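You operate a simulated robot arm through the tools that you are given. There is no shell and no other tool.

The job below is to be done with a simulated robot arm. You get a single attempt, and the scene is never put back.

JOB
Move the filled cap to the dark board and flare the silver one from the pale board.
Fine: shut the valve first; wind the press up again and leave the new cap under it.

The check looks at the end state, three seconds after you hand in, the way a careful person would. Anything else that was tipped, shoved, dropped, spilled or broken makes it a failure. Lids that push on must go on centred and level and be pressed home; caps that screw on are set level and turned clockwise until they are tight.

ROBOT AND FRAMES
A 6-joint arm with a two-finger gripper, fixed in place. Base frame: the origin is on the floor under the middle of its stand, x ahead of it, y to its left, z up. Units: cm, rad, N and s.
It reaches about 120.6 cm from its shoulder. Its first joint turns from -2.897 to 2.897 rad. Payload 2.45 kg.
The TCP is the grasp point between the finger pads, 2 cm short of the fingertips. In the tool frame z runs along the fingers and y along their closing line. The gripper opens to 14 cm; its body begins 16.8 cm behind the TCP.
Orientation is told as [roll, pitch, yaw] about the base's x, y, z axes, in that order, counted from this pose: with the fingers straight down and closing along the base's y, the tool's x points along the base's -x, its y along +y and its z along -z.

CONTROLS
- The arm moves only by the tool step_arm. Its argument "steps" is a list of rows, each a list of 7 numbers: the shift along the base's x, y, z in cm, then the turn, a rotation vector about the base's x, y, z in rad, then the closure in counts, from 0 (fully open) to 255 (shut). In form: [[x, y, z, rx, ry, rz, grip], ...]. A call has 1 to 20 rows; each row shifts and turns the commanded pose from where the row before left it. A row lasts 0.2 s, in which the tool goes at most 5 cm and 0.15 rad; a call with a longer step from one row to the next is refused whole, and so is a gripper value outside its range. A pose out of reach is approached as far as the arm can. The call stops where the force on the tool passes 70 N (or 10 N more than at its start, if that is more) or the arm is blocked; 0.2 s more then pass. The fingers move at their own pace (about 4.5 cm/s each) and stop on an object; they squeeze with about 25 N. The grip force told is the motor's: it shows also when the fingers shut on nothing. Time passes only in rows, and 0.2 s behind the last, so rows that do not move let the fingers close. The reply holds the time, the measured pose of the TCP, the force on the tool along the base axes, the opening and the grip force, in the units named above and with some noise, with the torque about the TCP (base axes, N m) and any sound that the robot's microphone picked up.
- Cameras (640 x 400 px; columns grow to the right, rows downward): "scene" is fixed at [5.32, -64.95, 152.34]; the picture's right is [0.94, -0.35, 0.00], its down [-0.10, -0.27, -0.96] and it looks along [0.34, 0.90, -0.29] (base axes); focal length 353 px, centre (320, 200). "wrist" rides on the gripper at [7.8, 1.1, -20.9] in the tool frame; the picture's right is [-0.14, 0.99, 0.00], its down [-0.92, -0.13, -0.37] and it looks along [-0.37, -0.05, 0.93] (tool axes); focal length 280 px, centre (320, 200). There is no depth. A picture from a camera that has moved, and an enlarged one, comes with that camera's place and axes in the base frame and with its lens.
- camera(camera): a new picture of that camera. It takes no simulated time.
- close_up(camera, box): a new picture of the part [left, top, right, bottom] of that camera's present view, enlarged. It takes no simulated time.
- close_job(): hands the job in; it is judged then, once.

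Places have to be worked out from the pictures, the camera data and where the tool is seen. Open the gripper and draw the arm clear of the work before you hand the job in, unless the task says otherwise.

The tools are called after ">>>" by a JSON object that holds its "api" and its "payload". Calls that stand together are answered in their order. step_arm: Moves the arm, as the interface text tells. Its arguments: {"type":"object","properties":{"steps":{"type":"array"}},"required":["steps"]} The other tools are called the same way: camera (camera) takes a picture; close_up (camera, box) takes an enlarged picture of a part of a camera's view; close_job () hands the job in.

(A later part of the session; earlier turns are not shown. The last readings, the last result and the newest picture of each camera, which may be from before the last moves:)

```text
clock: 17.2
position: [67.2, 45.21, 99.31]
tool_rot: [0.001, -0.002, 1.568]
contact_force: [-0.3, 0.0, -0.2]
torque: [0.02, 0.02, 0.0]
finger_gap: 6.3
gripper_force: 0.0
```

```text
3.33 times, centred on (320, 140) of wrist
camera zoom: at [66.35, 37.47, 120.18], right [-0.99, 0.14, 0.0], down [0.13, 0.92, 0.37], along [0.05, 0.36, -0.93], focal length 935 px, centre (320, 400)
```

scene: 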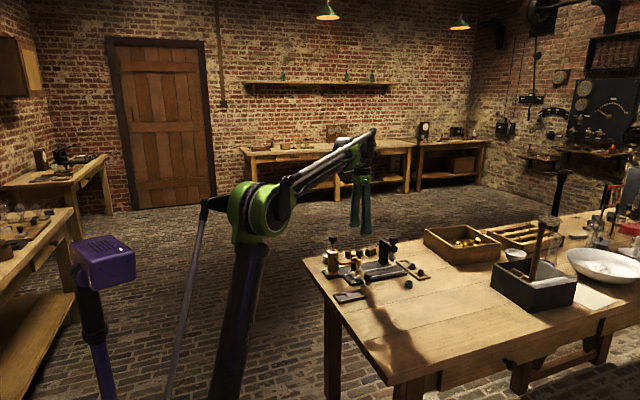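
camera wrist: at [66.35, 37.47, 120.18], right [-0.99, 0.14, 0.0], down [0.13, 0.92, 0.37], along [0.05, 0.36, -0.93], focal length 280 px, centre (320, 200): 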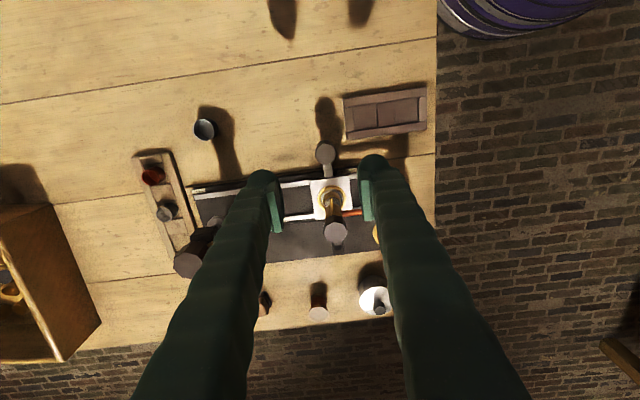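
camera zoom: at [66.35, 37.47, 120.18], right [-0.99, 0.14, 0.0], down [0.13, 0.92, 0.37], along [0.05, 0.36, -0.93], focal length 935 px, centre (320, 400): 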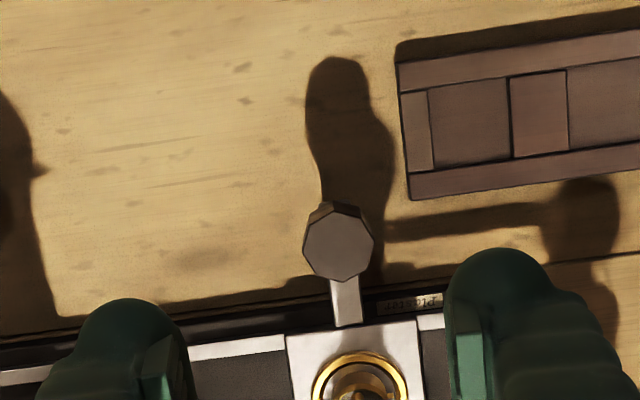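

Handle knob at (66.7, 45.0), top z≈84.9. I descend so the pads straddle it along x.

>>> {"api": "step_arm", "payload": {"steps": [[-0.1, -0.05, -3, 0, 0, 0, 140], [-0.1, -0.05, -3, 0, 0, 0, 140], [-0.1, -0.05, -3, 0, 0, 0, 140], [-0.1, 0, -3, 0, 0, 0, 140], [-0.1, 0, -2, 0, 0, 0, 140], [0, 0, -1.5, 0, 0, 0, 140], [0, 0, 0, 0, 0, 0, 140]]}}

>>> {"api": "camera", "payload": {"camera": "wrist"}}

>>> {"api": "close_up", "payload": {"camera": "scene", "box": [320, 220, 420, 295]}}

```text
clock: 18.8
position: [66.69, 44.97, 83.88]
tool_rot: [-0.001, 0.001, 1.57]
contact_force: [-0.5, -0.2, -0.8]
torque: [0.01, -0.01, 0.03]
finger_gap: 6.33
gripper_force: 0.0
```

```text
taken
camera wrist: at [65.85, 37.34, 104.79], right [-0.99, 0.14, 0.0], down [0.13, 0.92, 0.37], along [0.05, 0.36, -0.93], focal length 280 px, centre (320, 200)
```

wrist: 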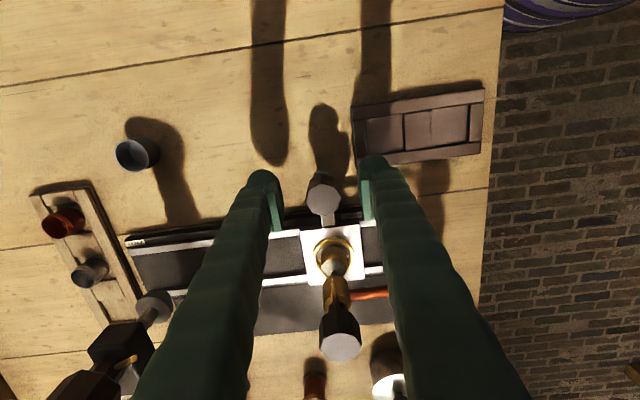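

```text
5.33 times, centred on (370, 258) of scene
camera zoom: at [5.32, -64.95, 152.34], right [0.94, -0.35, 0.0], down [-0.1, -0.27, -0.96], along [0.34, 0.9, -0.29], focal length 1880 px, centre (53, -107)
```

zoom: 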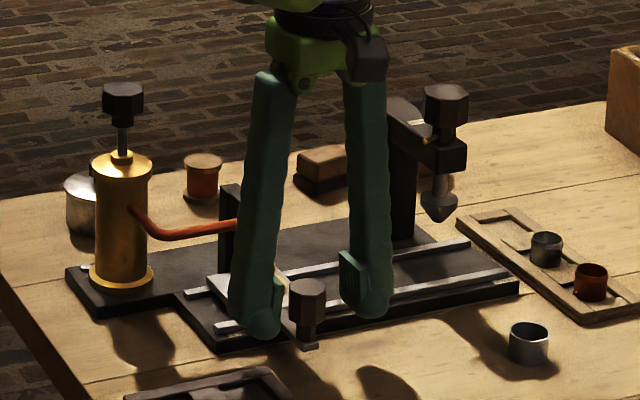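

The handle knob is centred between the pads; I close on it.

>>> {"api": "step_arm", "payload": {"steps": [[0, 0, 0, 0, 0, 0, 255], [0, 0, 0, 0, 0, 0, 255], [0, 0, 0, 0, 0, 0, 255], [0, 0, 0, 0, 0, 0, 255], [0, 0, 0, 0, 0, 0, 255]]}}

```text
clock: 20.0
position: [66.75, 45.04, 83.75]
tool_rot: [-0.001, 0.001, 1.569]
contact_force: [0.0, 0.6, -1.4]
torque: [0.05, -0.01, -0.01]
finger_gap: 2.65
gripper_force: 45.1
```

Firm hold with no side load. I slide the carriage gently toward the press, checking force after the first centimetre.

>>> {"api": "step_arm", "payload": {"steps": [[0.3, 0, 0, 0, 0, 0, 255], [0.4, 0, 0, 0, 0, 0, 255], [0.4, 0, 0, 0, 0, 0, 255]]}}

>>> {"api": "close_up", "payload": {"camera": "scene", "box": [320, 220, 420, 295]}}

>>> {"api": "close_up", "payload": {"camera": "wrist", "box": [260, 160, 400, 360]}}

```text
clock: 20.8
position: [67.64, 45.08, 83.83]
tool_rot: [0.001, -0.002, 1.571]
contact_force: [-1.1, 19.0, 26.1]
torque: [0.28, 0.0, -0.03]
finger_gap: 2.64
gripper_force: 45.1
```

```text
5.33 times, centred on (370, 258) of scene
camera zoom: at [5.32, -64.95, 152.34], right [0.94, -0.35, 0.0], down [-0.1, -0.27, -0.96], along [0.34, 0.9, -0.29], focal length 1880 px, centre (53, -107)
```

zoom: 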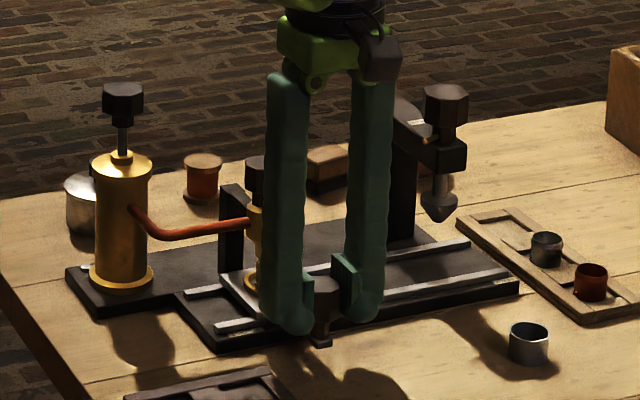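

```text
2.00 times, centred on (330, 260) of wrist
camera zoom: at [66.75, 37.27, 104.74], right [-0.99, 0.14, 0.0], down [0.13, 0.92, 0.37], along [0.05, 0.37, -0.93], focal length 561 px, centre (300, 80)
```

zoom: 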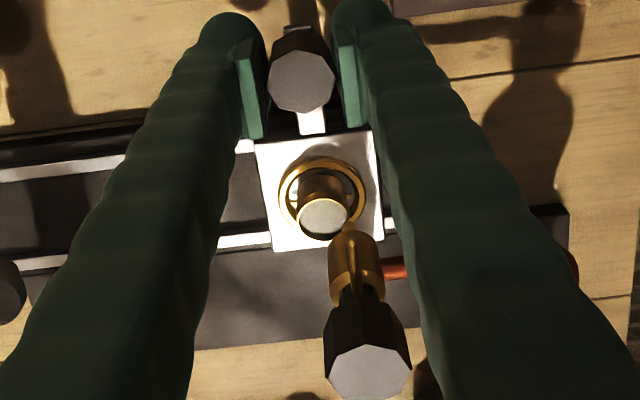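

The carriage slides, and the cap (with grey filling) moves clear of the nozzle. There's some side/vertical load, so I ease y and z slightly while continuing.

>>> {"api": "step_arm", "payload": {"steps": [[0.2, 0.12, 0.15, 0, 0, 0, 255], [0.5, 0.02, 0, 0, 0, 0, 255], [0.5, 0.02, 0, 0, 0, 0, 255], [0.5, 0.02, 0, 0, 0, 0, 255]]}}

```text
clock: 21.8
position: [69.45, 45.03, 83.87]
tool_rot: [0.0, 0.001, 1.569]
contact_force: [-1.2, 13.7, 9.4]
torque: [0.36, 0.0, -0.03]
finger_gap: 2.66
gripper_force: 45.1
```

>>> {"api": "step_arm", "payload": {"steps": [[0.5, 0.08, 0.05, 0, 0, 0, 255], [0.6, 0.02, 0, 0, 0, 0, 255], [0.6, 0.02, 0, 0, 0, 0, 255], [0.6, 0.02, 0, 0, 0, 0, 255], [0.6, 0.02, 0, 0, 0, 0, 255], [0.6, 0.02, 0, 0, 0, 0, 255], [0.6, 0.02, 0, 0, 0, 0, 255]]}}

>>> {"api": "camera", "payload": {"camera": "wrist"}}

>>> {"api": "close_up", "payload": {"camera": "scene", "box": [320, 220, 420, 295]}}

```text
clock: 23.4
position: [73.52, 45.16, 83.98]
tool_rot: [0.002, 0.001, 1.569]
contact_force: [0.7, -29.2, -9.7]
torque: [-0.46, -0.05, -0.01]
finger_gap: 2.66
gripper_force: 44.9
```

```text
taken
camera wrist: at [72.6, 37.5, 104.82], right [-0.99, 0.14, 0.0], down [0.13, 0.92, 0.37], along [0.05, 0.36, -0.93], focal length 280 px, centre (320, 200)
```

wrist: 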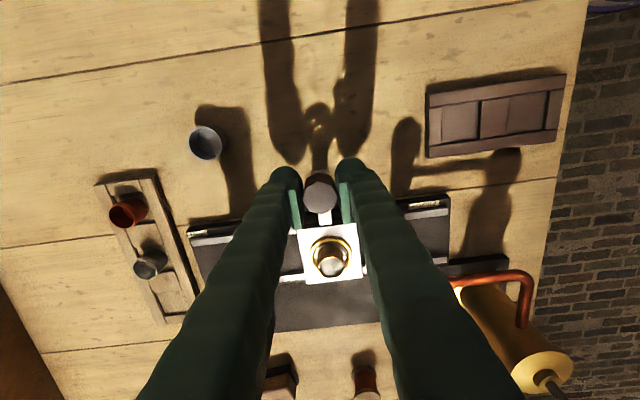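

```text
5.33 times, centred on (370, 258) of scene
camera zoom: at [5.32, -64.95, 152.34], right [0.94, -0.35, 0.0], down [-0.1, -0.27, -0.96], along [0.34, 0.9, -0.29], focal length 1880 px, centre (53, -107)
```

zoom: 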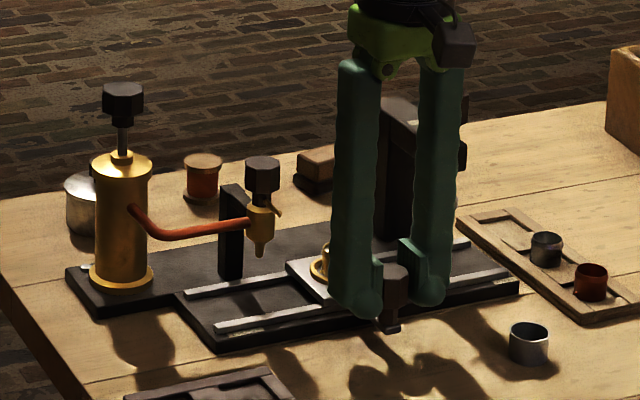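

Rail runs straight along x, so I remove the y bias and slide the last bit to mid-travel, then release the handle.

>>> {"api": "step_arm", "payload": {"steps": [[0.4, -0.2, 0, 0, 0, 0, 255], [0.5, 0, 0, 0, 0, 0, 255], [0.4, 0, 0, 0, 0, 0, 255], [0, 0, 0, 0, 0, 0, 255]]}}

```text
clock: 24.4
position: [74.69, 45.28, 83.98]
tool_rot: [0.0, -0.002, 1.571]
contact_force: [-1.3, -3.5, 0.6]
torque: [0.14, 0.01, 0.02]
finger_gap: 2.64
gripper_force: 45.2
```

Handle at x = 74.7 and loads are gone. I open and lift straight up, then look at the cap in its seat.

>>> {"api": "step_arm", "payload": {"steps": [[0, 0, 0, 0, 0, 0, 130], [0, 0, 0, 0, 0, 0, 130], [0, 0, 0, 0, 0, 0, 130], [0, 0, 0, 0, 0, 0, 130], [0, 0, 2, 0, 0, 0, 130], [0, 0, 3, 0, 0, 0, 130], [0, 0, 4, 0, 0, 0, 130], [0, 0, 4, 0, 0, 0, 130], [0, 0, 4, 0, 0, 0, 130], [0, 0, 0, 0, 0, 0, 130]]}}

>>> {"api": "camera", "payload": {"camera": "wrist"}}

>>> {"api": "close_up", "payload": {"camera": "wrist", "box": [270, 110, 370, 210]}}

>>> {"api": "close_up", "payload": {"camera": "scene", "box": [350, 245, 410, 285]}}

```text
clock: 26.6
position: [75.24, 45.1, 100.88]
tool_rot: [-0.001, -0.001, 1.568]
contact_force: [-0.3, -0.3, -0.2]
torque: [0.01, 0.01, 0.03]
finger_gap: 6.84
gripper_force: 0.1
```

```text
taken
camera wrist: at [74.3, 37.4, 121.85], right [-0.99, 0.14, 0.0], down [0.13, 0.92, 0.37], along [0.05, 0.36, -0.93], focal length 280 px, centre (320, 200)
```

wrist: 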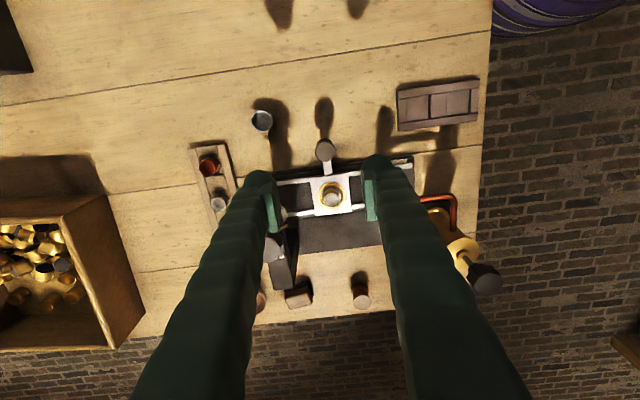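

```text
4.00 times, centred on (320, 160) of wrist
camera zoom: at [74.3, 37.4, 121.85], right [-0.99, 0.14, 0.0], down [0.13, 0.92, 0.37], along [0.05, 0.36, -0.93], focal length 1122 px, centre (320, 360)
```

zoom: 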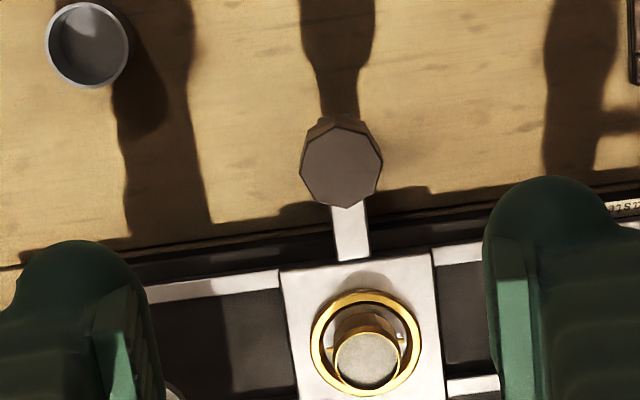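

```text
10.00 times, centred on (380, 265) of scene
camera zoom: at [5.32, -64.95, 152.34], right [0.94, -0.35, 0.0], down [-0.1, -0.27, -0.96], along [0.34, 0.9, -0.29], focal length 3526 px, centre (-280, -450)
```

zoom: 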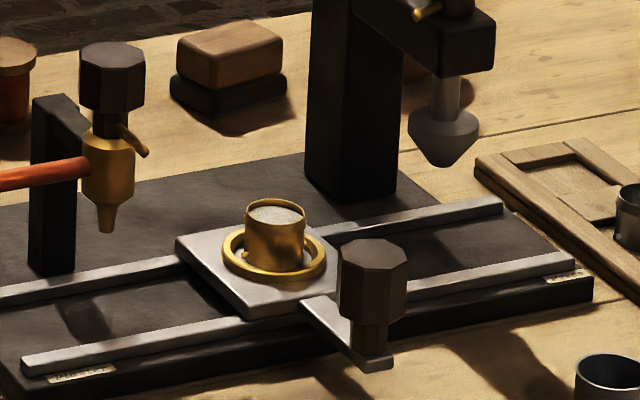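

The filled cap sits at about (74.65, 53.1), top z≈82.4, with its two pins along ±x, ring top ≈80.6. I turn the gripper to yaw 0 (closing along y, clear of the pins) and go above it.

>>> {"api": "step_arm", "payload": {"steps": [[-0.05, 0.73, 0, 0, 0, -0.143, 130], [-0.05, 0.73, 0, 0, 0, -0.143, 130], [-0.05, 0.73, 0, 0, 0, -0.143, 130], [-0.05, 0.73, 0, 0, 0, -0.143, 130], [-0.05, 0.73, 0, 0, 0, -0.143, 130], [-0.05, 0.73, 0, 0, 0, -0.143, 130], [-0.05, 0.73, 0, 0, 0, -0.143, 130], [-0.05, 0.73, 0, 0, 0, -0.143, 130], [-0.05, 0.73, 0, 0, 0, -0.143, 130], [-0.05, 0.73, 0, 0, 0, -0.143, 130], [-0.05, 0.73, 0, 0, 0, -0.143, 130], [0, 0, 0, 0, 0, 0, 130], [0, 0, 0, 0, 0, 0, 130]]}}

>>> {"api": "camera", "payload": {"camera": "wrist"}}

>>> {"api": "close_up", "payload": {"camera": "wrist", "box": [270, 110, 370, 210]}}

```text
clock: 29.4
position: [74.36, 53.05, 100.91]
tool_rot: [-0.001, 0.0, -0.004]
contact_force: [0.8, 0.4, 1.2]
torque: [0.03, 0.0, 0.01]
finger_gap: 6.86
gripper_force: 0.1
```

```text
taken
camera wrist: at [66.64, 54.28, 121.8], right [0.14, 0.99, 0.0], down [0.92, -0.13, 0.37], along [0.36, -0.05, -0.93], focal length 280 px, centre (320, 200)
```

wrist: 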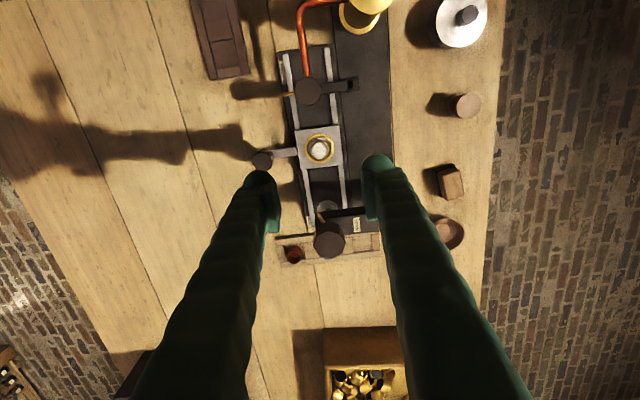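

```text
4.00 times, centred on (320, 160) of wrist
camera zoom: at [66.64, 54.28, 121.8], right [0.14, 0.99, 0.0], down [0.92, -0.13, 0.37], along [0.36, -0.05, -0.93], focal length 1122 px, centre (320, 360)
```

zoom: 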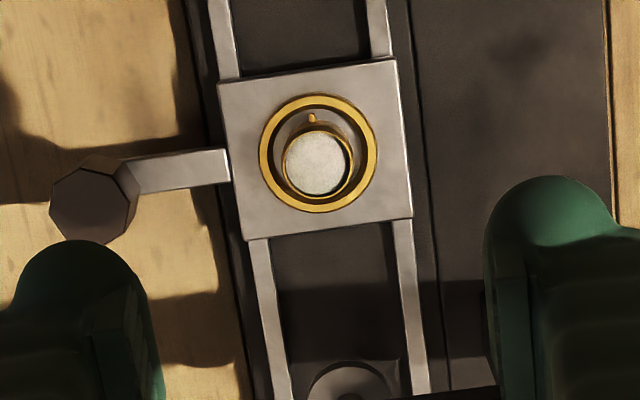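

Cap centre confirmed at (74.7, 53.1). I descend to just above it and verify alignment.

>>> {"api": "step_arm", "payload": {"steps": [[0.1, 0.03, -4, 0, 0, 0, 130], [0.1, 0.03, -4, 0, 0, 0, 130], [0.1, 0.02, -4, 0, 0, 0, 130], [0, 0, -2.9, 0, 0, 0, 130], [0, 0, 0, 0, 0, 0, 130], [0, 0, 0, 0, 0, 0, 130]]}}

>>> {"api": "camera", "payload": {"camera": "wrist"}}

>>> {"api": "close_up", "payload": {"camera": "wrist", "box": [260, 140, 380, 240]}}

>>> {"api": "close_up", "payload": {"camera": "scene", "box": [340, 235, 420, 285]}}

```text
clock: 30.8
position: [75.01, 53.17, 86.2]
tool_rot: [0.0, -0.001, -0.005]
contact_force: [1.5, 0.1, -0.3]
torque: [-0.01, 0.01, 0.0]
finger_gap: 6.85
gripper_force: 0.2
```

```text
taken
camera wrist: at [67.3, 54.39, 107.12], right [0.14, 0.99, 0.0], down [0.92, -0.13, 0.37], along [0.36, -0.05, -0.93], focal length 280 px, centre (320, 200)
```

wrist: 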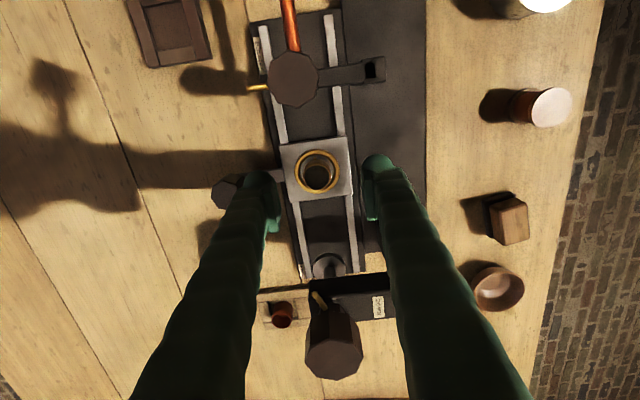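

```text
4.00 times, centred on (320, 190) of wrist
camera zoom: at [67.3, 54.39, 107.12], right [0.14, 0.99, 0.0], down [0.92, -0.13, 0.37], along [0.36, -0.05, -0.93], focal length 1122 px, centre (320, 240)
```

zoom: 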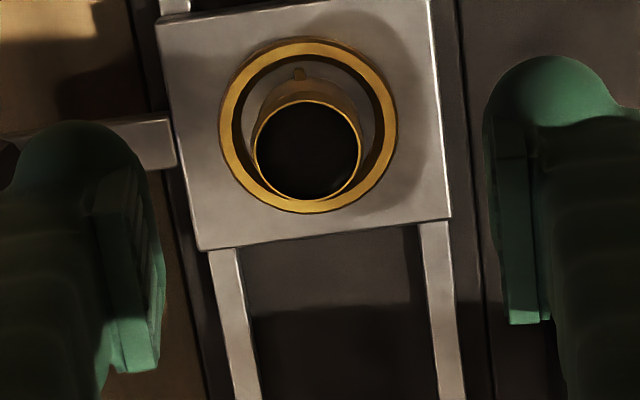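

```text
8.00 times, centred on (380, 260) of scene
camera zoom: at [5.32, -64.95, 152.34], right [0.94, -0.35, 0.0], down [-0.1, -0.27, -0.96], along [0.34, 0.9, -0.29], focal length 2821 px, centre (-160, -280)
```

zoom: 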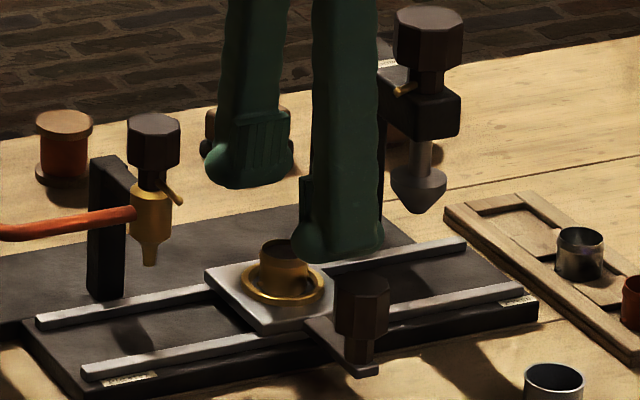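

Cap at (74.75, 53.07); TCP is about 0.25 forward of it. I correct and descend to TCP z≈83.0 (tips ≈81.0, above the ring).

>>> {"api": "step_arm", "payload": {"steps": [[-0.15, -0.04, -1.5, 0, 0, 0, 130], [-0.1, -0.04, -1.2, 0, 0, 0, 130], [0, 0, -0.5, 0, 0, 0, 130], [0, 0, 0, 0, 0, 0, 130]]}}

>>> {"api": "close_up", "payload": {"camera": "wrist", "box": [260, 140, 380, 240]}}

>>> {"api": "close_up", "payload": {"camera": "scene", "box": [340, 235, 420, 285]}}

```text
clock: 31.8
position: [74.49, 53.2, 82.79]
tool_rot: [0.0, 0.001, -0.002]
contact_force: [-0.2, 0.2, -0.5]
torque: [-0.02, 0.01, 0.0]
finger_gap: 6.85
gripper_force: 0.1
```

```text
4.00 times, centred on (320, 190) of wrist
camera zoom: at [66.84, 54.3, 103.75], right [0.14, 0.99, 0.0], down [0.92, -0.13, 0.37], along [0.36, -0.05, -0.93], focal length 1122 px, centre (320, 240)
```

zoom: 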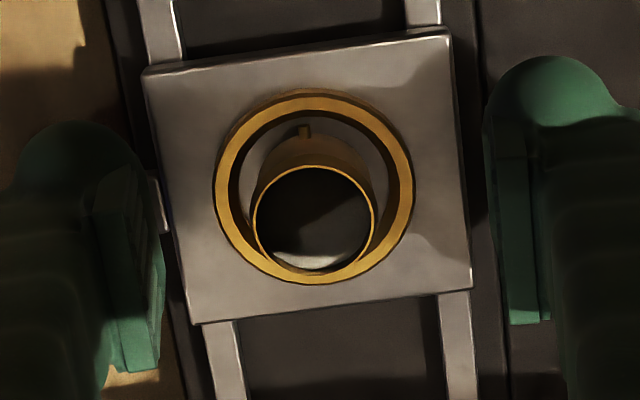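

```text
8.00 times, centred on (380, 260) of scene
camera zoom: at [5.32, -64.95, 152.34], right [0.94, -0.35, 0.0], down [-0.1, -0.27, -0.96], along [0.34, 0.9, -0.29], focal length 2821 px, centre (-160, -280)
```

zoom: 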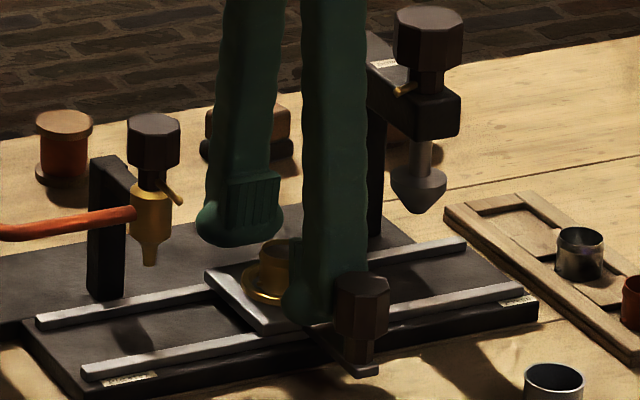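

Alignment is good (cap within ~0.1 cm). I raise 0.2 cm for ring clearance, shift −0.1 in y, and close gently on the cap.

>>> {"api": "step_arm", "payload": {"steps": [[0.05, -0.1, 0.2, 0, 0, 0, 130], [0, 0, 0, 0, 0, 0, 190], [0, 0, 0, 0, 0, 0, 200], [0, 0, 0, 0, 0, 0, 215], [0, 0, 0, 0, 0, 0, 230], [0, 0, 0, 0, 0, 0, 255], [0, 0, 0, 0, 0, 0, 255], [0, 0, 0, 0, 0, 0, 255]]}}

>>> {"api": "close_up", "payload": {"camera": "wrist", "box": [260, 140, 380, 240]}}

>>> {"api": "close_up", "payload": {"camera": "scene", "box": [340, 235, 420, 285]}}

```text
clock: 33.6
position: [74.45, 53.0, 83.09]
tool_rot: [0.001, -0.001, -0.003]
contact_force: [-0.2, 0.6, 0.6]
torque: [0.0, 0.02, -0.02]
finger_gap: 2.13
gripper_force: 25.1
```

```text
4.00 times, centred on (320, 190) of wrist
camera zoom: at [66.81, 54.16, 103.97], right [0.14, 0.99, 0.0], down [0.92, -0.13, 0.37], along [0.36, -0.05, -0.93], focal length 1122 px, centre (320, 240)
```

zoom: 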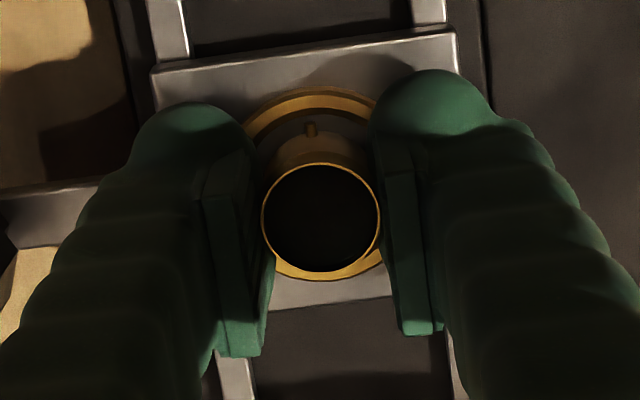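

```text
8.00 times, centred on (380, 260) of scene
camera zoom: at [5.32, -64.95, 152.34], right [0.94, -0.35, 0.0], down [-0.1, -0.27, -0.96], along [0.34, 0.9, -0.29], focal length 2821 px, centre (-160, -280)
```

zoom: 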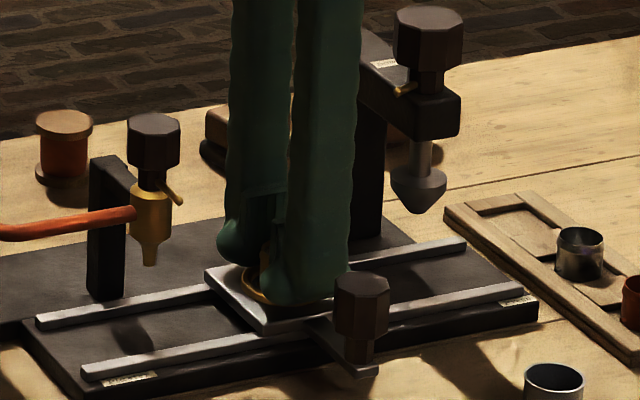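

>>> {"api": "step_arm", "payload": {"steps": [[0, 0, 0, 0, 0, 0, 255], [0, 0, 0, 0, 0, 0, 255]]}}

>>> {"api": "close_up", "payload": {"camera": "wrist", "box": [290, 170, 350, 220]}}

```text
clock: 34.2
position: [74.42, 52.89, 83.11]
tool_rot: [0.001, 0.0, -0.003]
contact_force: [0.2, -0.1, 0.1]
torque: [0.0, 0.02, 0.0]
finger_gap: 2.14
gripper_force: 25.0
```

```text
8.00 times, centred on (320, 195) of wrist
camera zoom: at [66.81, 54.16, 103.97], right [0.14, 0.99, 0.0], down [0.92, -0.13, 0.37], along [0.36, -0.05, -0.93], focal length 2243 px, centre (320, 240)
```

zoom: 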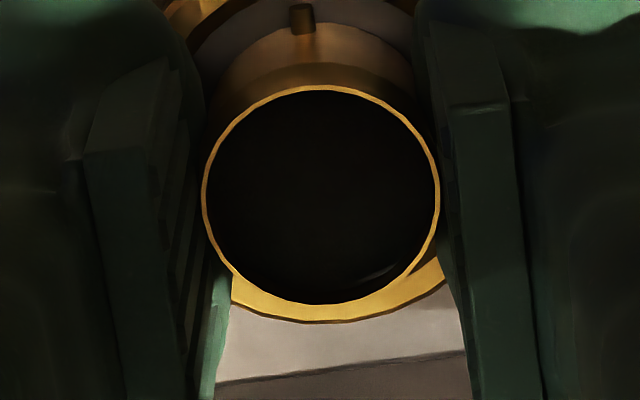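

Stable grip at 2.14 cm. I lift slowly by 1.5 cm and check that the cap comes up level.

>>> {"api": "step_arm", "payload": {"steps": [[0, 0, 0.4, 0, 0, 0, 255], [0, 0, 0.5, 0, 0, 0, 255], [0, 0, 0.6, 0, 0, 0, 255], [0, 0, 0.5, 0, 0, 0, 255], [0, 0, 0, 0, 0, 0, 255]]}}

>>> {"api": "close_up", "payload": {"camera": "wrist", "box": [260, 140, 380, 240]}}

>>> {"api": "close_up", "payload": {"camera": "scene", "box": [340, 235, 420, 285]}}

```text
clock: 35.4
position: [74.36, 52.96, 85.01]
tool_rot: [0.001, -0.001, -0.004]
contact_force: [0.8, -1.1, -0.2]
torque: [-0.05, -0.01, 0.01]
finger_gap: 2.13
gripper_force: 25.4
```

```text
4.00 times, centred on (320, 190) of wrist
camera zoom: at [66.73, 54.13, 105.99], right [0.14, 0.99, 0.0], down [0.92, -0.13, 0.37], along [0.36, -0.05, -0.93], focal length 1122 px, centre (320, 240)
```

zoom: 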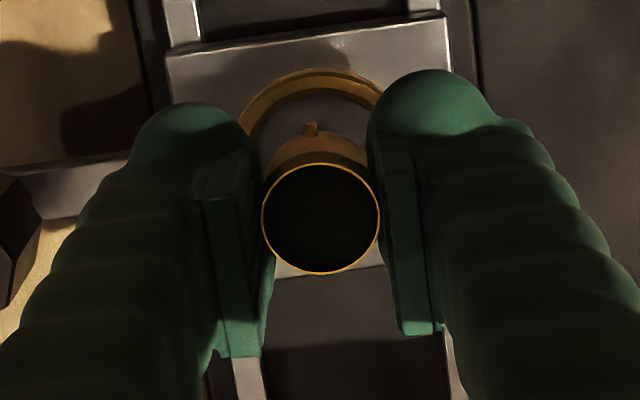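

```text
8.00 times, centred on (380, 260) of scene
camera zoom: at [5.32, -64.95, 152.34], right [0.94, -0.35, 0.0], down [-0.1, -0.27, -0.96], along [0.34, 0.9, -0.29], focal length 2821 px, centre (-160, -280)
```

zoom: 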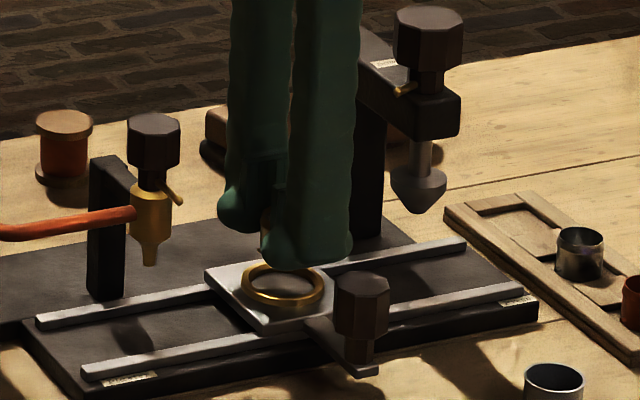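

The cap is out, level. I lift it high and carry it gently to above the dark board (recess nearer the station at about (60.5, 42)).

>>> {"api": "step_arm", "payload": {"steps": [[0, 0, 1, 0, 0, 0, 255], [0, 0, 1.5, 0, 0, 0, 255], [0, 0, 2, 0, 0, 0, 255], [0, 0, 2, 0, 0, 0, 255], [0, 0, 2, 0, 0, 0, 255], [0, 0, 2, 0, 0, 0, 255], [0, 0, 1.5, 0, 0, 0, 255], [0, 0, 0.5, 0, 0, 0, 255], [-0.7, -0.55, 0, 0, 0, 0, 255], [-1.1, -0.87, 0, 0, 0, 0, 255], [-1.4, -1.1, 0, 0, 0, 0, 255], [-1.4, -1.1, 0, 0, 0, 0, 255], [-1.4, -1.1, 0, 0, 0, 0, 255], [-1.4, -1.1, 0, 0, 0, 0, 255], [-1.4, -1.1, 0, 0, 0, 0, 255], [-1.4, -1.1, 0, 0, 0, 0, 255], [-1.4, -1.1, 0, 0, 0, 0, 255], [-1.1, -0.9, 0, 0, 0, 0, 255], [-0.7, -0.6, 0, 0, 0, 0, 255], [-0.3, -0.3, 0, 0, 0, 0, 255]]}}

>>> {"api": "step_arm", "payload": {"steps": [[0, 0, 0, 0, 0, 0, 255], [0, 0, -1.5, 0, 0, 0, 255], [0, 0, -2, 0, 0, 0, 255], [0, 0, -1.5, 0, 0, 0, 255], [0, 0, 0, 0, 0, 0, 255]]}}

>>> {"api": "camera", "payload": {"camera": "wrist"}}

>>> {"api": "close_up", "payload": {"camera": "wrist", "box": [250, 100, 390, 220]}}

>>> {"api": "camera", "payload": {"camera": "scene"}}

```text
clock: 39.6
position: [60.85, 42.06, 97.61]
tool_rot: [0.0, 0.0, -0.004]
contact_force: [0.2, 0.2, -0.2]
torque: [0.0, -0.04, -0.02]
finger_gap: 2.15
gripper_force: 25.0
```

```text
clock: 40.8
position: [60.65, 41.89, 92.62]
tool_rot: [-0.001, 0.0, -0.004]
contact_force: [0.1, 0.2, 0.1]
torque: [-0.02, -0.03, -0.02]
finger_gap: 2.15
gripper_force: 24.9
```

```text
taken
camera wrist: at [53.01, 43.15, 113.43], right [0.14, 0.99, 0.0], down [0.92, -0.13, 0.37], along [0.36, -0.05, -0.93], focal length 280 px, centre (320, 200)
```

wrist: 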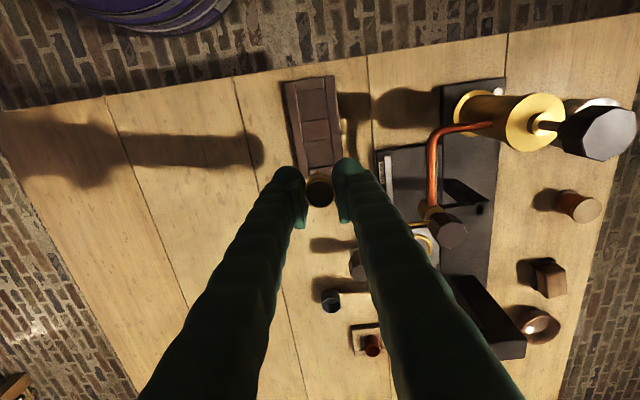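

```text
3.33 times, centred on (320, 160) of wrist
camera zoom: at [53.01, 43.15, 113.43], right [0.14, 0.99, 0.0], down [0.92, -0.13, 0.37], along [0.36, -0.05, -0.93], focal length 935 px, centre (320, 333)
```

zoom: 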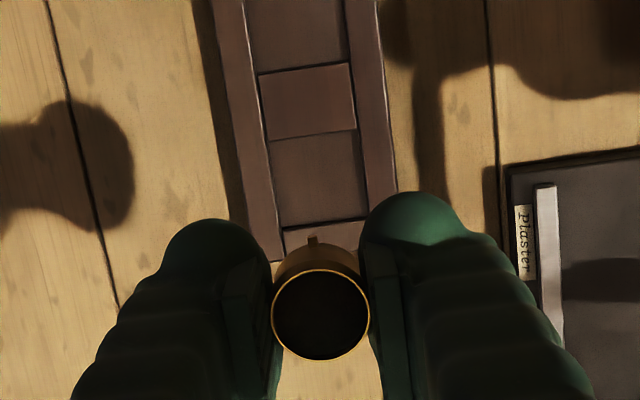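

```text
taken
```

scene: 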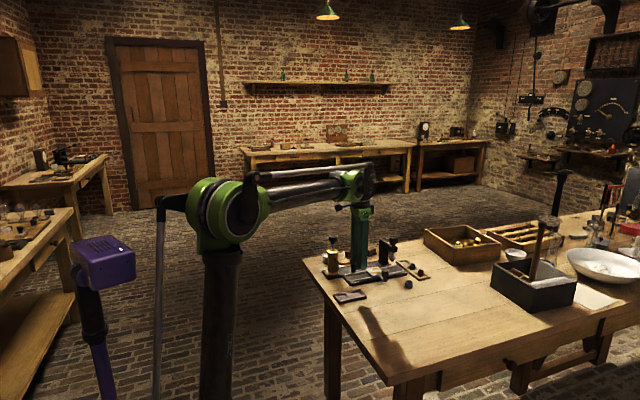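

Recess centre computes to (60.6, 42.1); the held cap is ~0.3 cm too far in x. I correct and descend to a bit above the board, then check.

>>> {"api": "step_arm", "payload": {"steps": [[-0.15, 0, -1, 0, 0, 0, 255], [-0.15, 0, -1.8, 0, 0, 0, 255], [0, 0, -1.8, 0, 0, 0, 255], [0, 0, -1.8, 0, 0, 0, 255], [0, 0, -1.2, 0, 0, 0, 255], [0, 0, -0.8, 0, 0, 0, 255], [0, 0, 0, 0, 0, 0, 255], [0, 0, 0, 0, 0, 0, 255]]}}

>>> {"api": "close_up", "payload": {"camera": "wrist", "box": [250, 100, 390, 240]}}

>>> {"api": "close_up", "payload": {"camera": "scene", "box": [320, 260, 390, 310]}}

```text
clock: 42.6
position: [60.31, 42.1, 83.97]
tool_rot: [0.002, 0.001, -0.004]
contact_force: [-0.1, 0.2, -0.4]
torque: [-0.01, -0.01, -0.03]
finger_gap: 2.15
gripper_force: 25.3
```

```text
2.86 times, centred on (320, 170) of wrist
camera zoom: at [52.69, 43.28, 104.97], right [0.14, 0.99, 0.0], down [0.92, -0.13, 0.37], along [0.36, -0.05, -0.93], focal length 801 px, centre (320, 286)
```

zoom: 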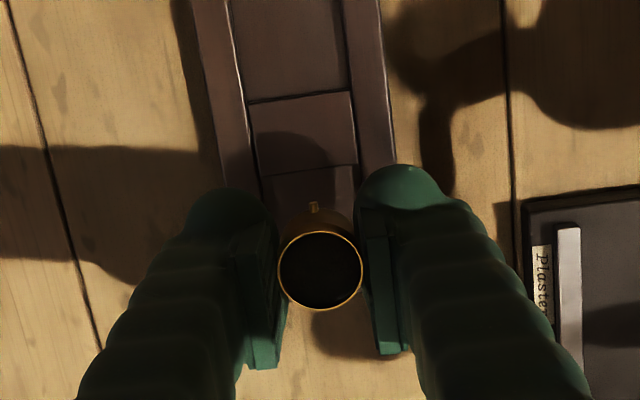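

```text
8.00 times, centred on (355, 285) of scene
camera zoom: at [5.32, -64.95, 152.34], right [0.94, -0.35, 0.0], down [-0.1, -0.27, -0.96], along [0.34, 0.9, -0.29], focal length 2821 px, centre (40, -480)
```

zoom: 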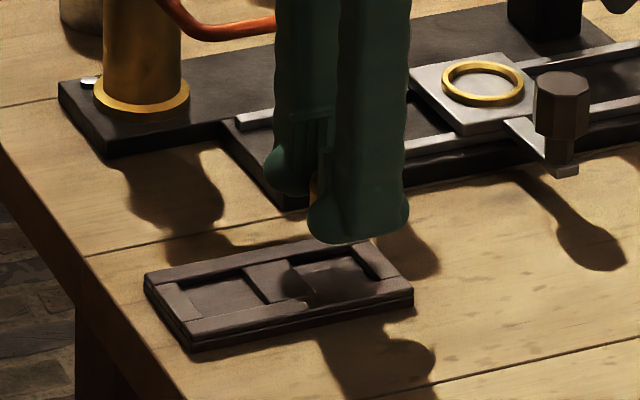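

Cap over the recess within ~0.1 cm. I lower in small steps, watching for the contact force.

>>> {"api": "step_arm", "payload": {"steps": [[-0.1, -0.1, -0.5, 0, 0, 0, 255], [0, 0, -0.5, 0, 0, 0, 255], [0, 0, -0.5, 0, 0, 0, 255], [0, 0, -0.3, 0, 0, 0, 255], [0, 0, 0, 0, 0, 0, 255]]}}

>>> {"api": "close_up", "payload": {"camera": "scene", "box": [320, 260, 390, 310]}}

```text
clock: 43.8
position: [60.25, 42.07, 82.26]
tool_rot: [0.0, -0.001, -0.006]
contact_force: [0.8, -0.1, -0.8]
torque: [-0.01, -0.01, -0.01]
finger_gap: 2.14
gripper_force: 25.4
```

```text
8.00 times, centred on (355, 285) of scene
camera zoom: at [5.32, -64.95, 152.34], right [0.94, -0.35, 0.0], down [-0.1, -0.27, -0.96], along [0.34, 0.9, -0.29], focal length 2821 px, centre (40, -480)
```

zoom: 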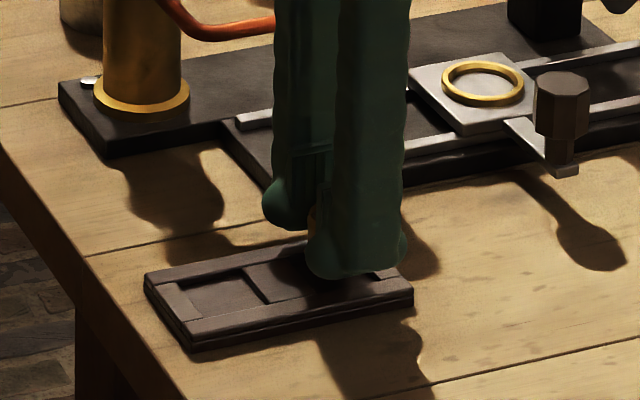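

No contact yet at 82.26; I go on in finer steps.

>>> {"api": "step_arm", "payload": {"steps": [[0, 0, -0.2, 0, 0, 0, 255], [0, 0, -0.2, 0, 0, 0, 255], [0, 0, -0.2, 0, 0, 0, 255], [0, 0, 0, 0, 0, 0, 255]]}}

```text
clock: 44.8
position: [60.34, 41.96, 81.68]
tool_rot: [0.001, 0.0, -0.004]
contact_force: [0.2, 0.6, -0.2]
torque: [0.03, 0.01, -0.02]
finger_gap: 2.15
gripper_force: 25.4
```

>>> {"api": "step_arm", "payload": {"steps": [[0, 0, -0.15, 0, 0, 0, 255], [0, 0, -0.15, 0, 0, 0, 255], [0, 0, 0, 0, 0, 0, 255]]}}

>>> {"api": "close_up", "payload": {"camera": "scene", "box": [330, 270, 380, 305]}}

>>> {"api": "close_up", "payload": {"camera": "wrist", "box": [270, 130, 370, 230]}}

```text
clock: 45.6
position: [60.28, 42.01, 81.28]
tool_rot: [-0.002, 0.0, -0.003]
contact_force: [-0.6, 1.2, -0.1]
torque: [0.0, -0.02, 0.04]
finger_gap: 2.16
gripper_force: 24.9
```

```text
11.43 times, centred on (355, 288) of scene
camera zoom: at [5.32, -64.95, 152.34], right [0.94, -0.35, 0.0], down [-0.1, -0.27, -0.96], along [0.34, 0.9, -0.29], focal length 4029 px, centre (-80, -800)
```

zoom: 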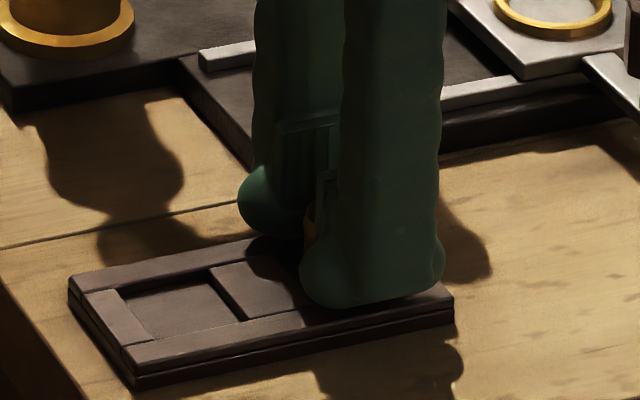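

```text
4.00 times, centred on (320, 180) of wrist
camera zoom: at [52.68, 43.2, 102.27], right [0.14, 0.99, 0.0], down [0.92, -0.13, 0.37], along [0.36, -0.05, -0.93], focal length 1122 px, centre (320, 280)
```

zoom: 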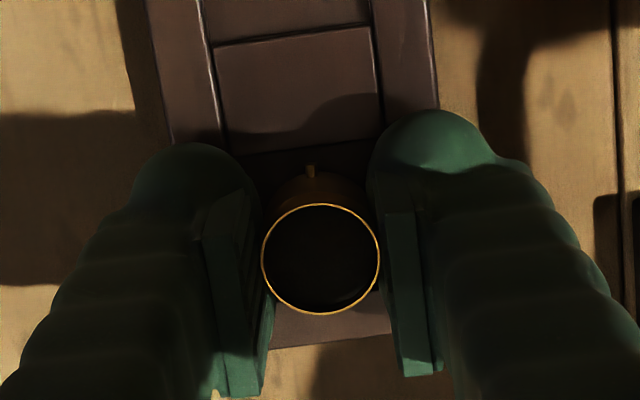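

Still free at 81.28. I continue in small steps.

>>> {"api": "step_arm", "payload": {"steps": [[0, 0, -0.12, 0, 0, 0, 255], [0, 0, -0.12, 0, 0, 0, 255], [0, 0, 0, 0, 0, 0, 255]]}}

```text
clock: 46.4
position: [60.34, 42.03, 81.1]
tool_rot: [0.001, 0.001, -0.003]
contact_force: [-0.8, 0.5, -0.1]
torque: [0.0, -0.01, 0.02]
finger_gap: 2.15
gripper_force: 24.5
```

>>> {"api": "step_arm", "payload": {"steps": [[0, 0, -0.12, 0, 0, 0, 255], [0, 0, -0.12, 0, 0, 0, 255], [0, 0, 0, 0, 0, 0, 255]]}}

>>> {"api": "close_up", "payload": {"camera": "scene", "box": [330, 270, 380, 305]}}

>>> {"api": "close_up", "payload": {"camera": "wrist", "box": [270, 130, 370, 230]}}

```text
clock: 47.2
position: [60.28, 41.98, 81.02]
tool_rot: [0.002, -0.004, -0.006]
contact_force: [9.6, 9.9, 41.3]
torque: [0.11, -0.16, -0.05]
finger_gap: 2.12
gripper_force: 24.6
```

```text
11.43 times, centred on (355, 288) of scene
camera zoom: at [5.32, -64.95, 152.34], right [0.94, -0.35, 0.0], down [-0.1, -0.27, -0.96], along [0.34, 0.9, -0.29], focal length 4029 px, centre (-80, -800)
```

zoom: 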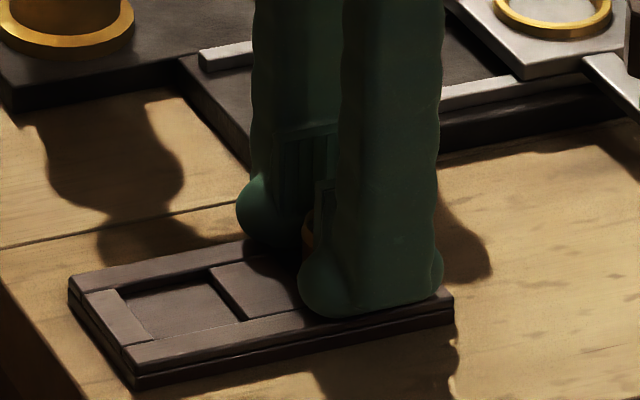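

```text
4.00 times, centred on (320, 180) of wrist
camera zoom: at [52.6, 43.18, 101.93], right [0.14, 0.99, 0.0], down [0.92, -0.13, 0.37], along [0.37, -0.05, -0.93], focal length 1122 px, centre (320, 280)
```

zoom: 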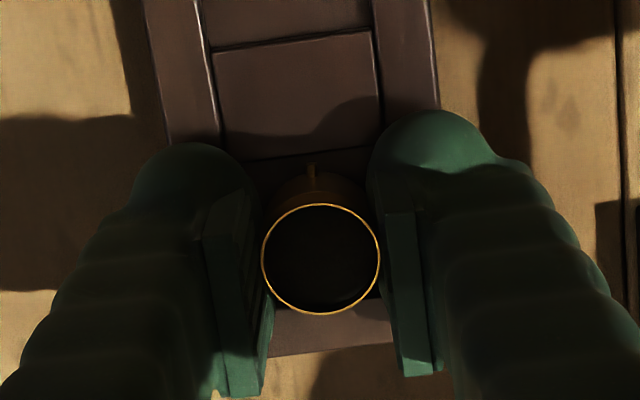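

Contact (41 N up) at 81.02: the cap is on the recess floor. I ease the load off by 0.12 cm and open slightly to let it stand.

>>> {"api": "step_arm", "payload": {"steps": [[0, 0, 0.12, 0, 0, 0, 255], [0, 0, 0, 0, 0, 0, 255]]}}

```text
clock: 47.8
position: [60.12, 41.96, 81.0]
tool_rot: [-0.002, -0.001, -0.004]
contact_force: [2.7, 6.3, 18.7]
torque: [0.06, -0.06, 0.01]
finger_gap: 2.16
gripper_force: 24.8
```

>>> {"api": "step_arm", "payload": {"steps": [[0, 0, 0.1, 0, 0, 0, 255], [0, 0, 0, 0, 0, 0, 215], [0, 0, 0, 0, 0, 0, 210], [0, 0, 0, 0, 0, 0, 205], [0, 0, 0, 0, 0, 0, 200], [0, 0, 0, 0, 0, 0, 200]]}}

>>> {"api": "close_up", "payload": {"camera": "scene", "box": [330, 270, 380, 305]}}

>>> {"api": "close_up", "payload": {"camera": "wrist", "box": [270, 130, 370, 230]}}

```text
clock: 49.2
position: [60.37, 41.91, 81.1]
tool_rot: [-0.001, 0.0, -0.002]
contact_force: [-0.3, -0.5, -0.5]
torque: [0.01, 0.01, 0.01]
finger_gap: 3.01
gripper_force: 0.0
```

```text
11.43 times, centred on (355, 288) of scene
camera zoom: at [5.32, -64.95, 152.34], right [0.94, -0.35, 0.0], down [-0.1, -0.27, -0.96], along [0.34, 0.9, -0.29], focal length 4029 px, centre (-80, -800)
```

zoom: 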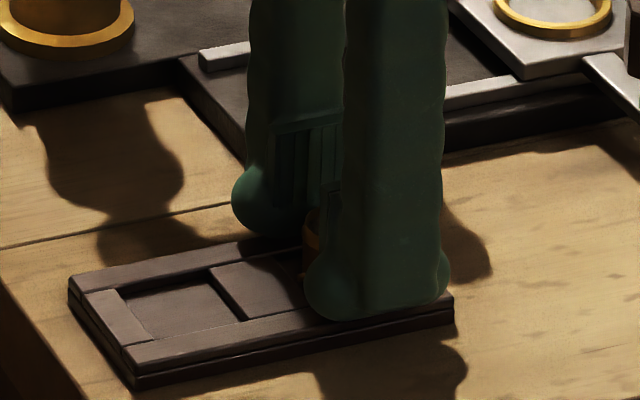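

```text
4.00 times, centred on (320, 180) of wrist
camera zoom: at [52.65, 43.22, 102.05], right [0.14, 0.99, 0.0], down [0.92, -0.13, 0.37], along [0.36, -0.05, -0.93], focal length 1122 px, centre (320, 280)
```

zoom: 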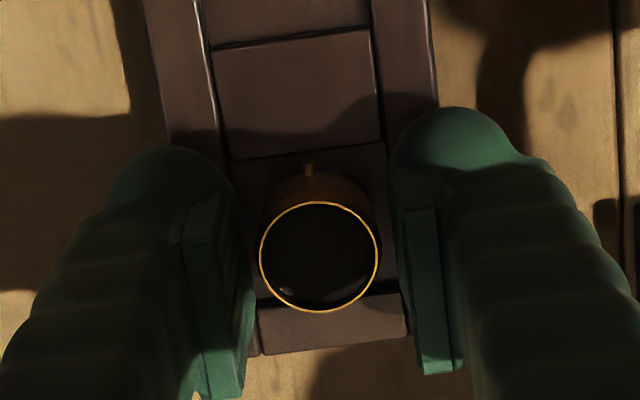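

The cap stands upright in the recess, free of the pads. I open slightly more and lift straight up.

>>> {"api": "step_arm", "payload": {"steps": [[0, 0, 0.2, 0, 0, 0, 180], [0, 0, 0.3, 0, 0, 0, 175], [0, 0, 1, 0, 0, 0, 170], [0, 0, 2, 0, 0, 0, 170], [0, 0, 3, 0, 0, 0, 150], [0, 0, 4, 0, 0, 0, 140], [0, 0, 4, 0, 0, 0, 130], [0, 0, 4, 0, 0, 0, 130], [0, 0, 0, 0, 0, 0, 130]]}}

>>> {"api": "close_up", "payload": {"camera": "wrist", "box": [260, 70, 380, 200]}}

>>> {"api": "close_up", "payload": {"camera": "scene", "box": [330, 265, 380, 305]}}

```text
clock: 51.2
position: [60.41, 41.67, 99.38]
tool_rot: [0.0, 0.001, -0.003]
contact_force: [0.4, -0.6, 0.1]
torque: [0.01, -0.03, 0.01]
finger_gap: 6.88
gripper_force: 0.0
```

```text
3.08 times, centred on (320, 135) of wrist
camera zoom: at [52.72, 42.87, 120.32], right [0.14, 0.99, 0.0], down [0.92, -0.13, 0.37], along [0.36, -0.05, -0.93], focal length 863 px, centre (320, 400)
```

zoom: 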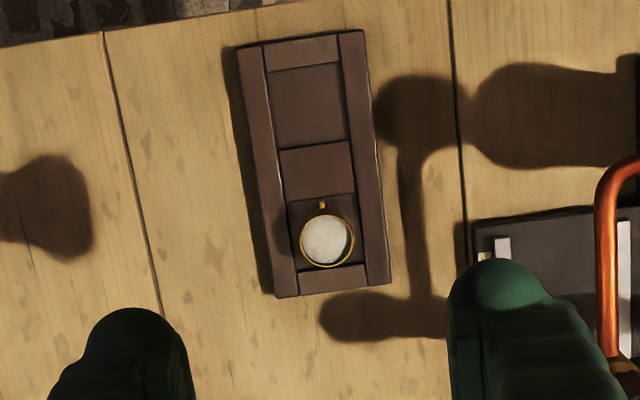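

```text
10.00 times, centred on (355, 285) of scene
camera zoom: at [5.32, -64.95, 152.34], right [0.94, -0.35, 0.0], down [-0.1, -0.27, -0.96], along [0.34, 0.9, -0.29], focal length 3526 px, centre (-30, -650)
```

zoom: 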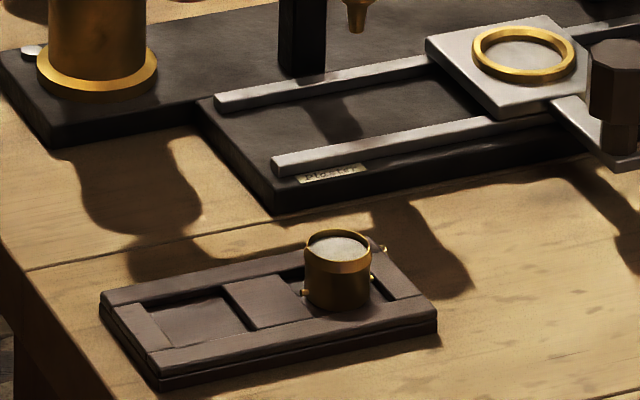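

The filled cap stands in the dark board's recess, plaster white inside. I check a small brass speck next to it before going on.

>>> {"api": "close_up", "payload": {"camera": "scene", "box": [355, 282, 375, 300]}}

>>> {"api": "close_up", "payload": {"camera": "wrist", "box": [295, 120, 345, 170]}}

```text
16.00 times, centred on (365, 291) of scene
camera zoom: at [5.32, -64.95, 152.34], right [0.94, -0.35, 0.0], down [-0.1, -0.27, -0.96], along [0.34, 0.9, -0.29], focal length 5641 px, centre (-400, -1256)
```

zoom: 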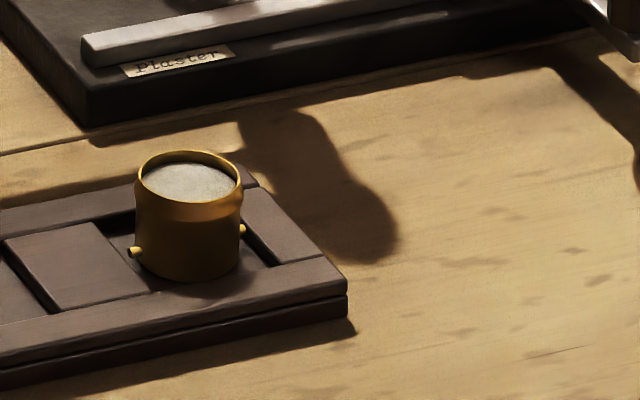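

```text
8.00 times, centred on (320, 145) of wrist
camera zoom: at [52.72, 42.87, 120.32], right [0.14, 0.99, 0.0], down [0.92, -0.13, 0.37], along [0.36, -0.05, -0.93], focal length 2243 px, centre (320, 640)
```

zoom: 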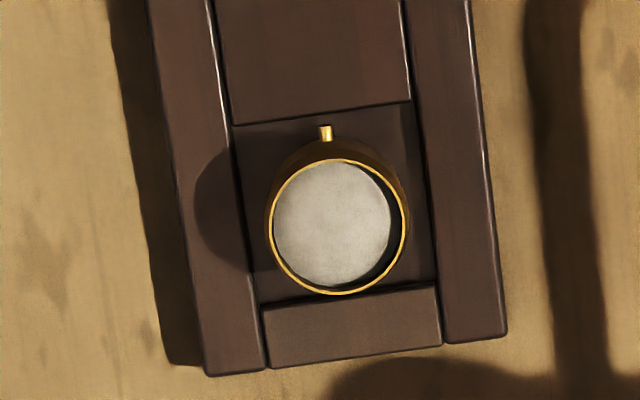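

Just a highlight; the cap is seated upright in the recess. Next I carry the open gripper high to above the silver cap on the pale board (~(93, 52)), yawed 45° so the fingers avoid its pins and the copper cap.

>>> {"api": "step_arm", "payload": {"steps": [[2.3, 0.72, 0.1, 0, 0, 0.056, 130], [2.3, 0.72, 0.1, 0, 0, 0.056, 130], [2.3, 0.72, 0.1, 0, 0, 0.056, 130], [2.3, 0.72, 0.1, 0, 0, 0.056, 130], [2.3, 0.72, 0.1, 0, 0, 0.056, 130], [2.3, 0.72, 0.1, 0, 0, 0.056, 130], [2.3, 0.72, 0.1, 0, 0, 0.056, 130], [2.3, 0.72, 0.1, 0, 0, 0.056, 130], [2.3, 0.72, 0.1, 0, 0, 0.056, 130], [2.3, 0.72, 0.1, 0, 0, 0.056, 130], [2.3, 0.72, 0.1, 0, 0, 0.056, 130], [2.3, 0.72, 0, 0, 0, 0.056, 130], [2.3, 0.72, 0, 0, 0, 0.056, 130], [2.3, 0.72, 0, 0, 0, 0.06, 130], [0, 0, 0, 0, 0, 0, 130], [0, 0, 0, 0, 0, 0, 130]]}}

>>> {"api": "camera", "payload": {"camera": "wrist"}}

>>> {"api": "close_up", "payload": {"camera": "wrist", "box": [260, 90, 380, 210]}}

>>> {"api": "camera", "payload": {"camera": "scene"}}

```text
clock: 54.6
position: [91.67, 51.33, 99.81]
tool_rot: [0.002, 0.0, 0.784]
contact_force: [0.2, -0.7, 0.0]
torque: [0.0, 0.03, -0.02]
finger_gap: 6.86
gripper_force: 0.0
out of reach, approached as far as the arm can: row 14
```

```text
taken
camera wrist: at [85.57, 46.68, 120.91], right [-0.6, 0.8, 0.0], down [0.74, 0.56, 0.37], along [0.29, 0.22, -0.93], focal length 280 px, centre (320, 200)
```

wrist: 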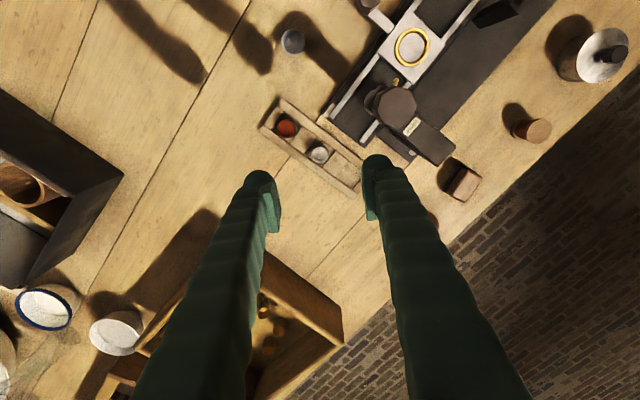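

```text
3.33 times, centred on (320, 150) of wrist
camera zoom: at [85.57, 46.68, 120.91], right [-0.6, 0.8, 0.0], down [0.74, 0.56, 0.37], along [0.29, 0.22, -0.93], focal length 935 px, centre (320, 367)
```

zoom: 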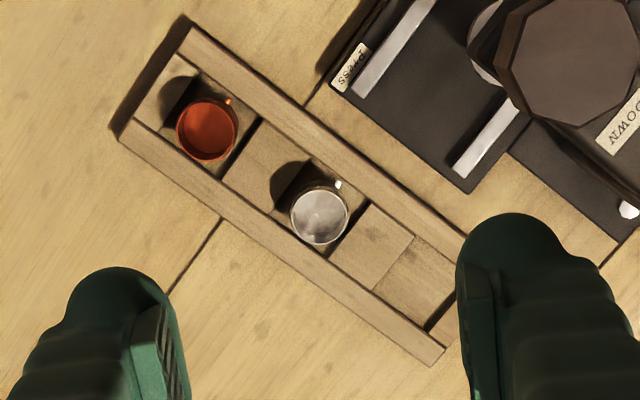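

```text
taken
```

scene: 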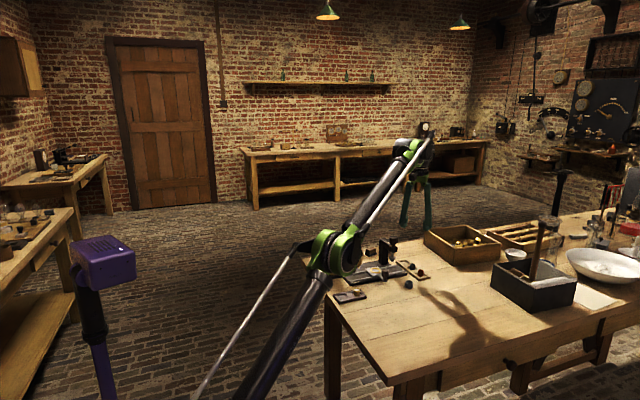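

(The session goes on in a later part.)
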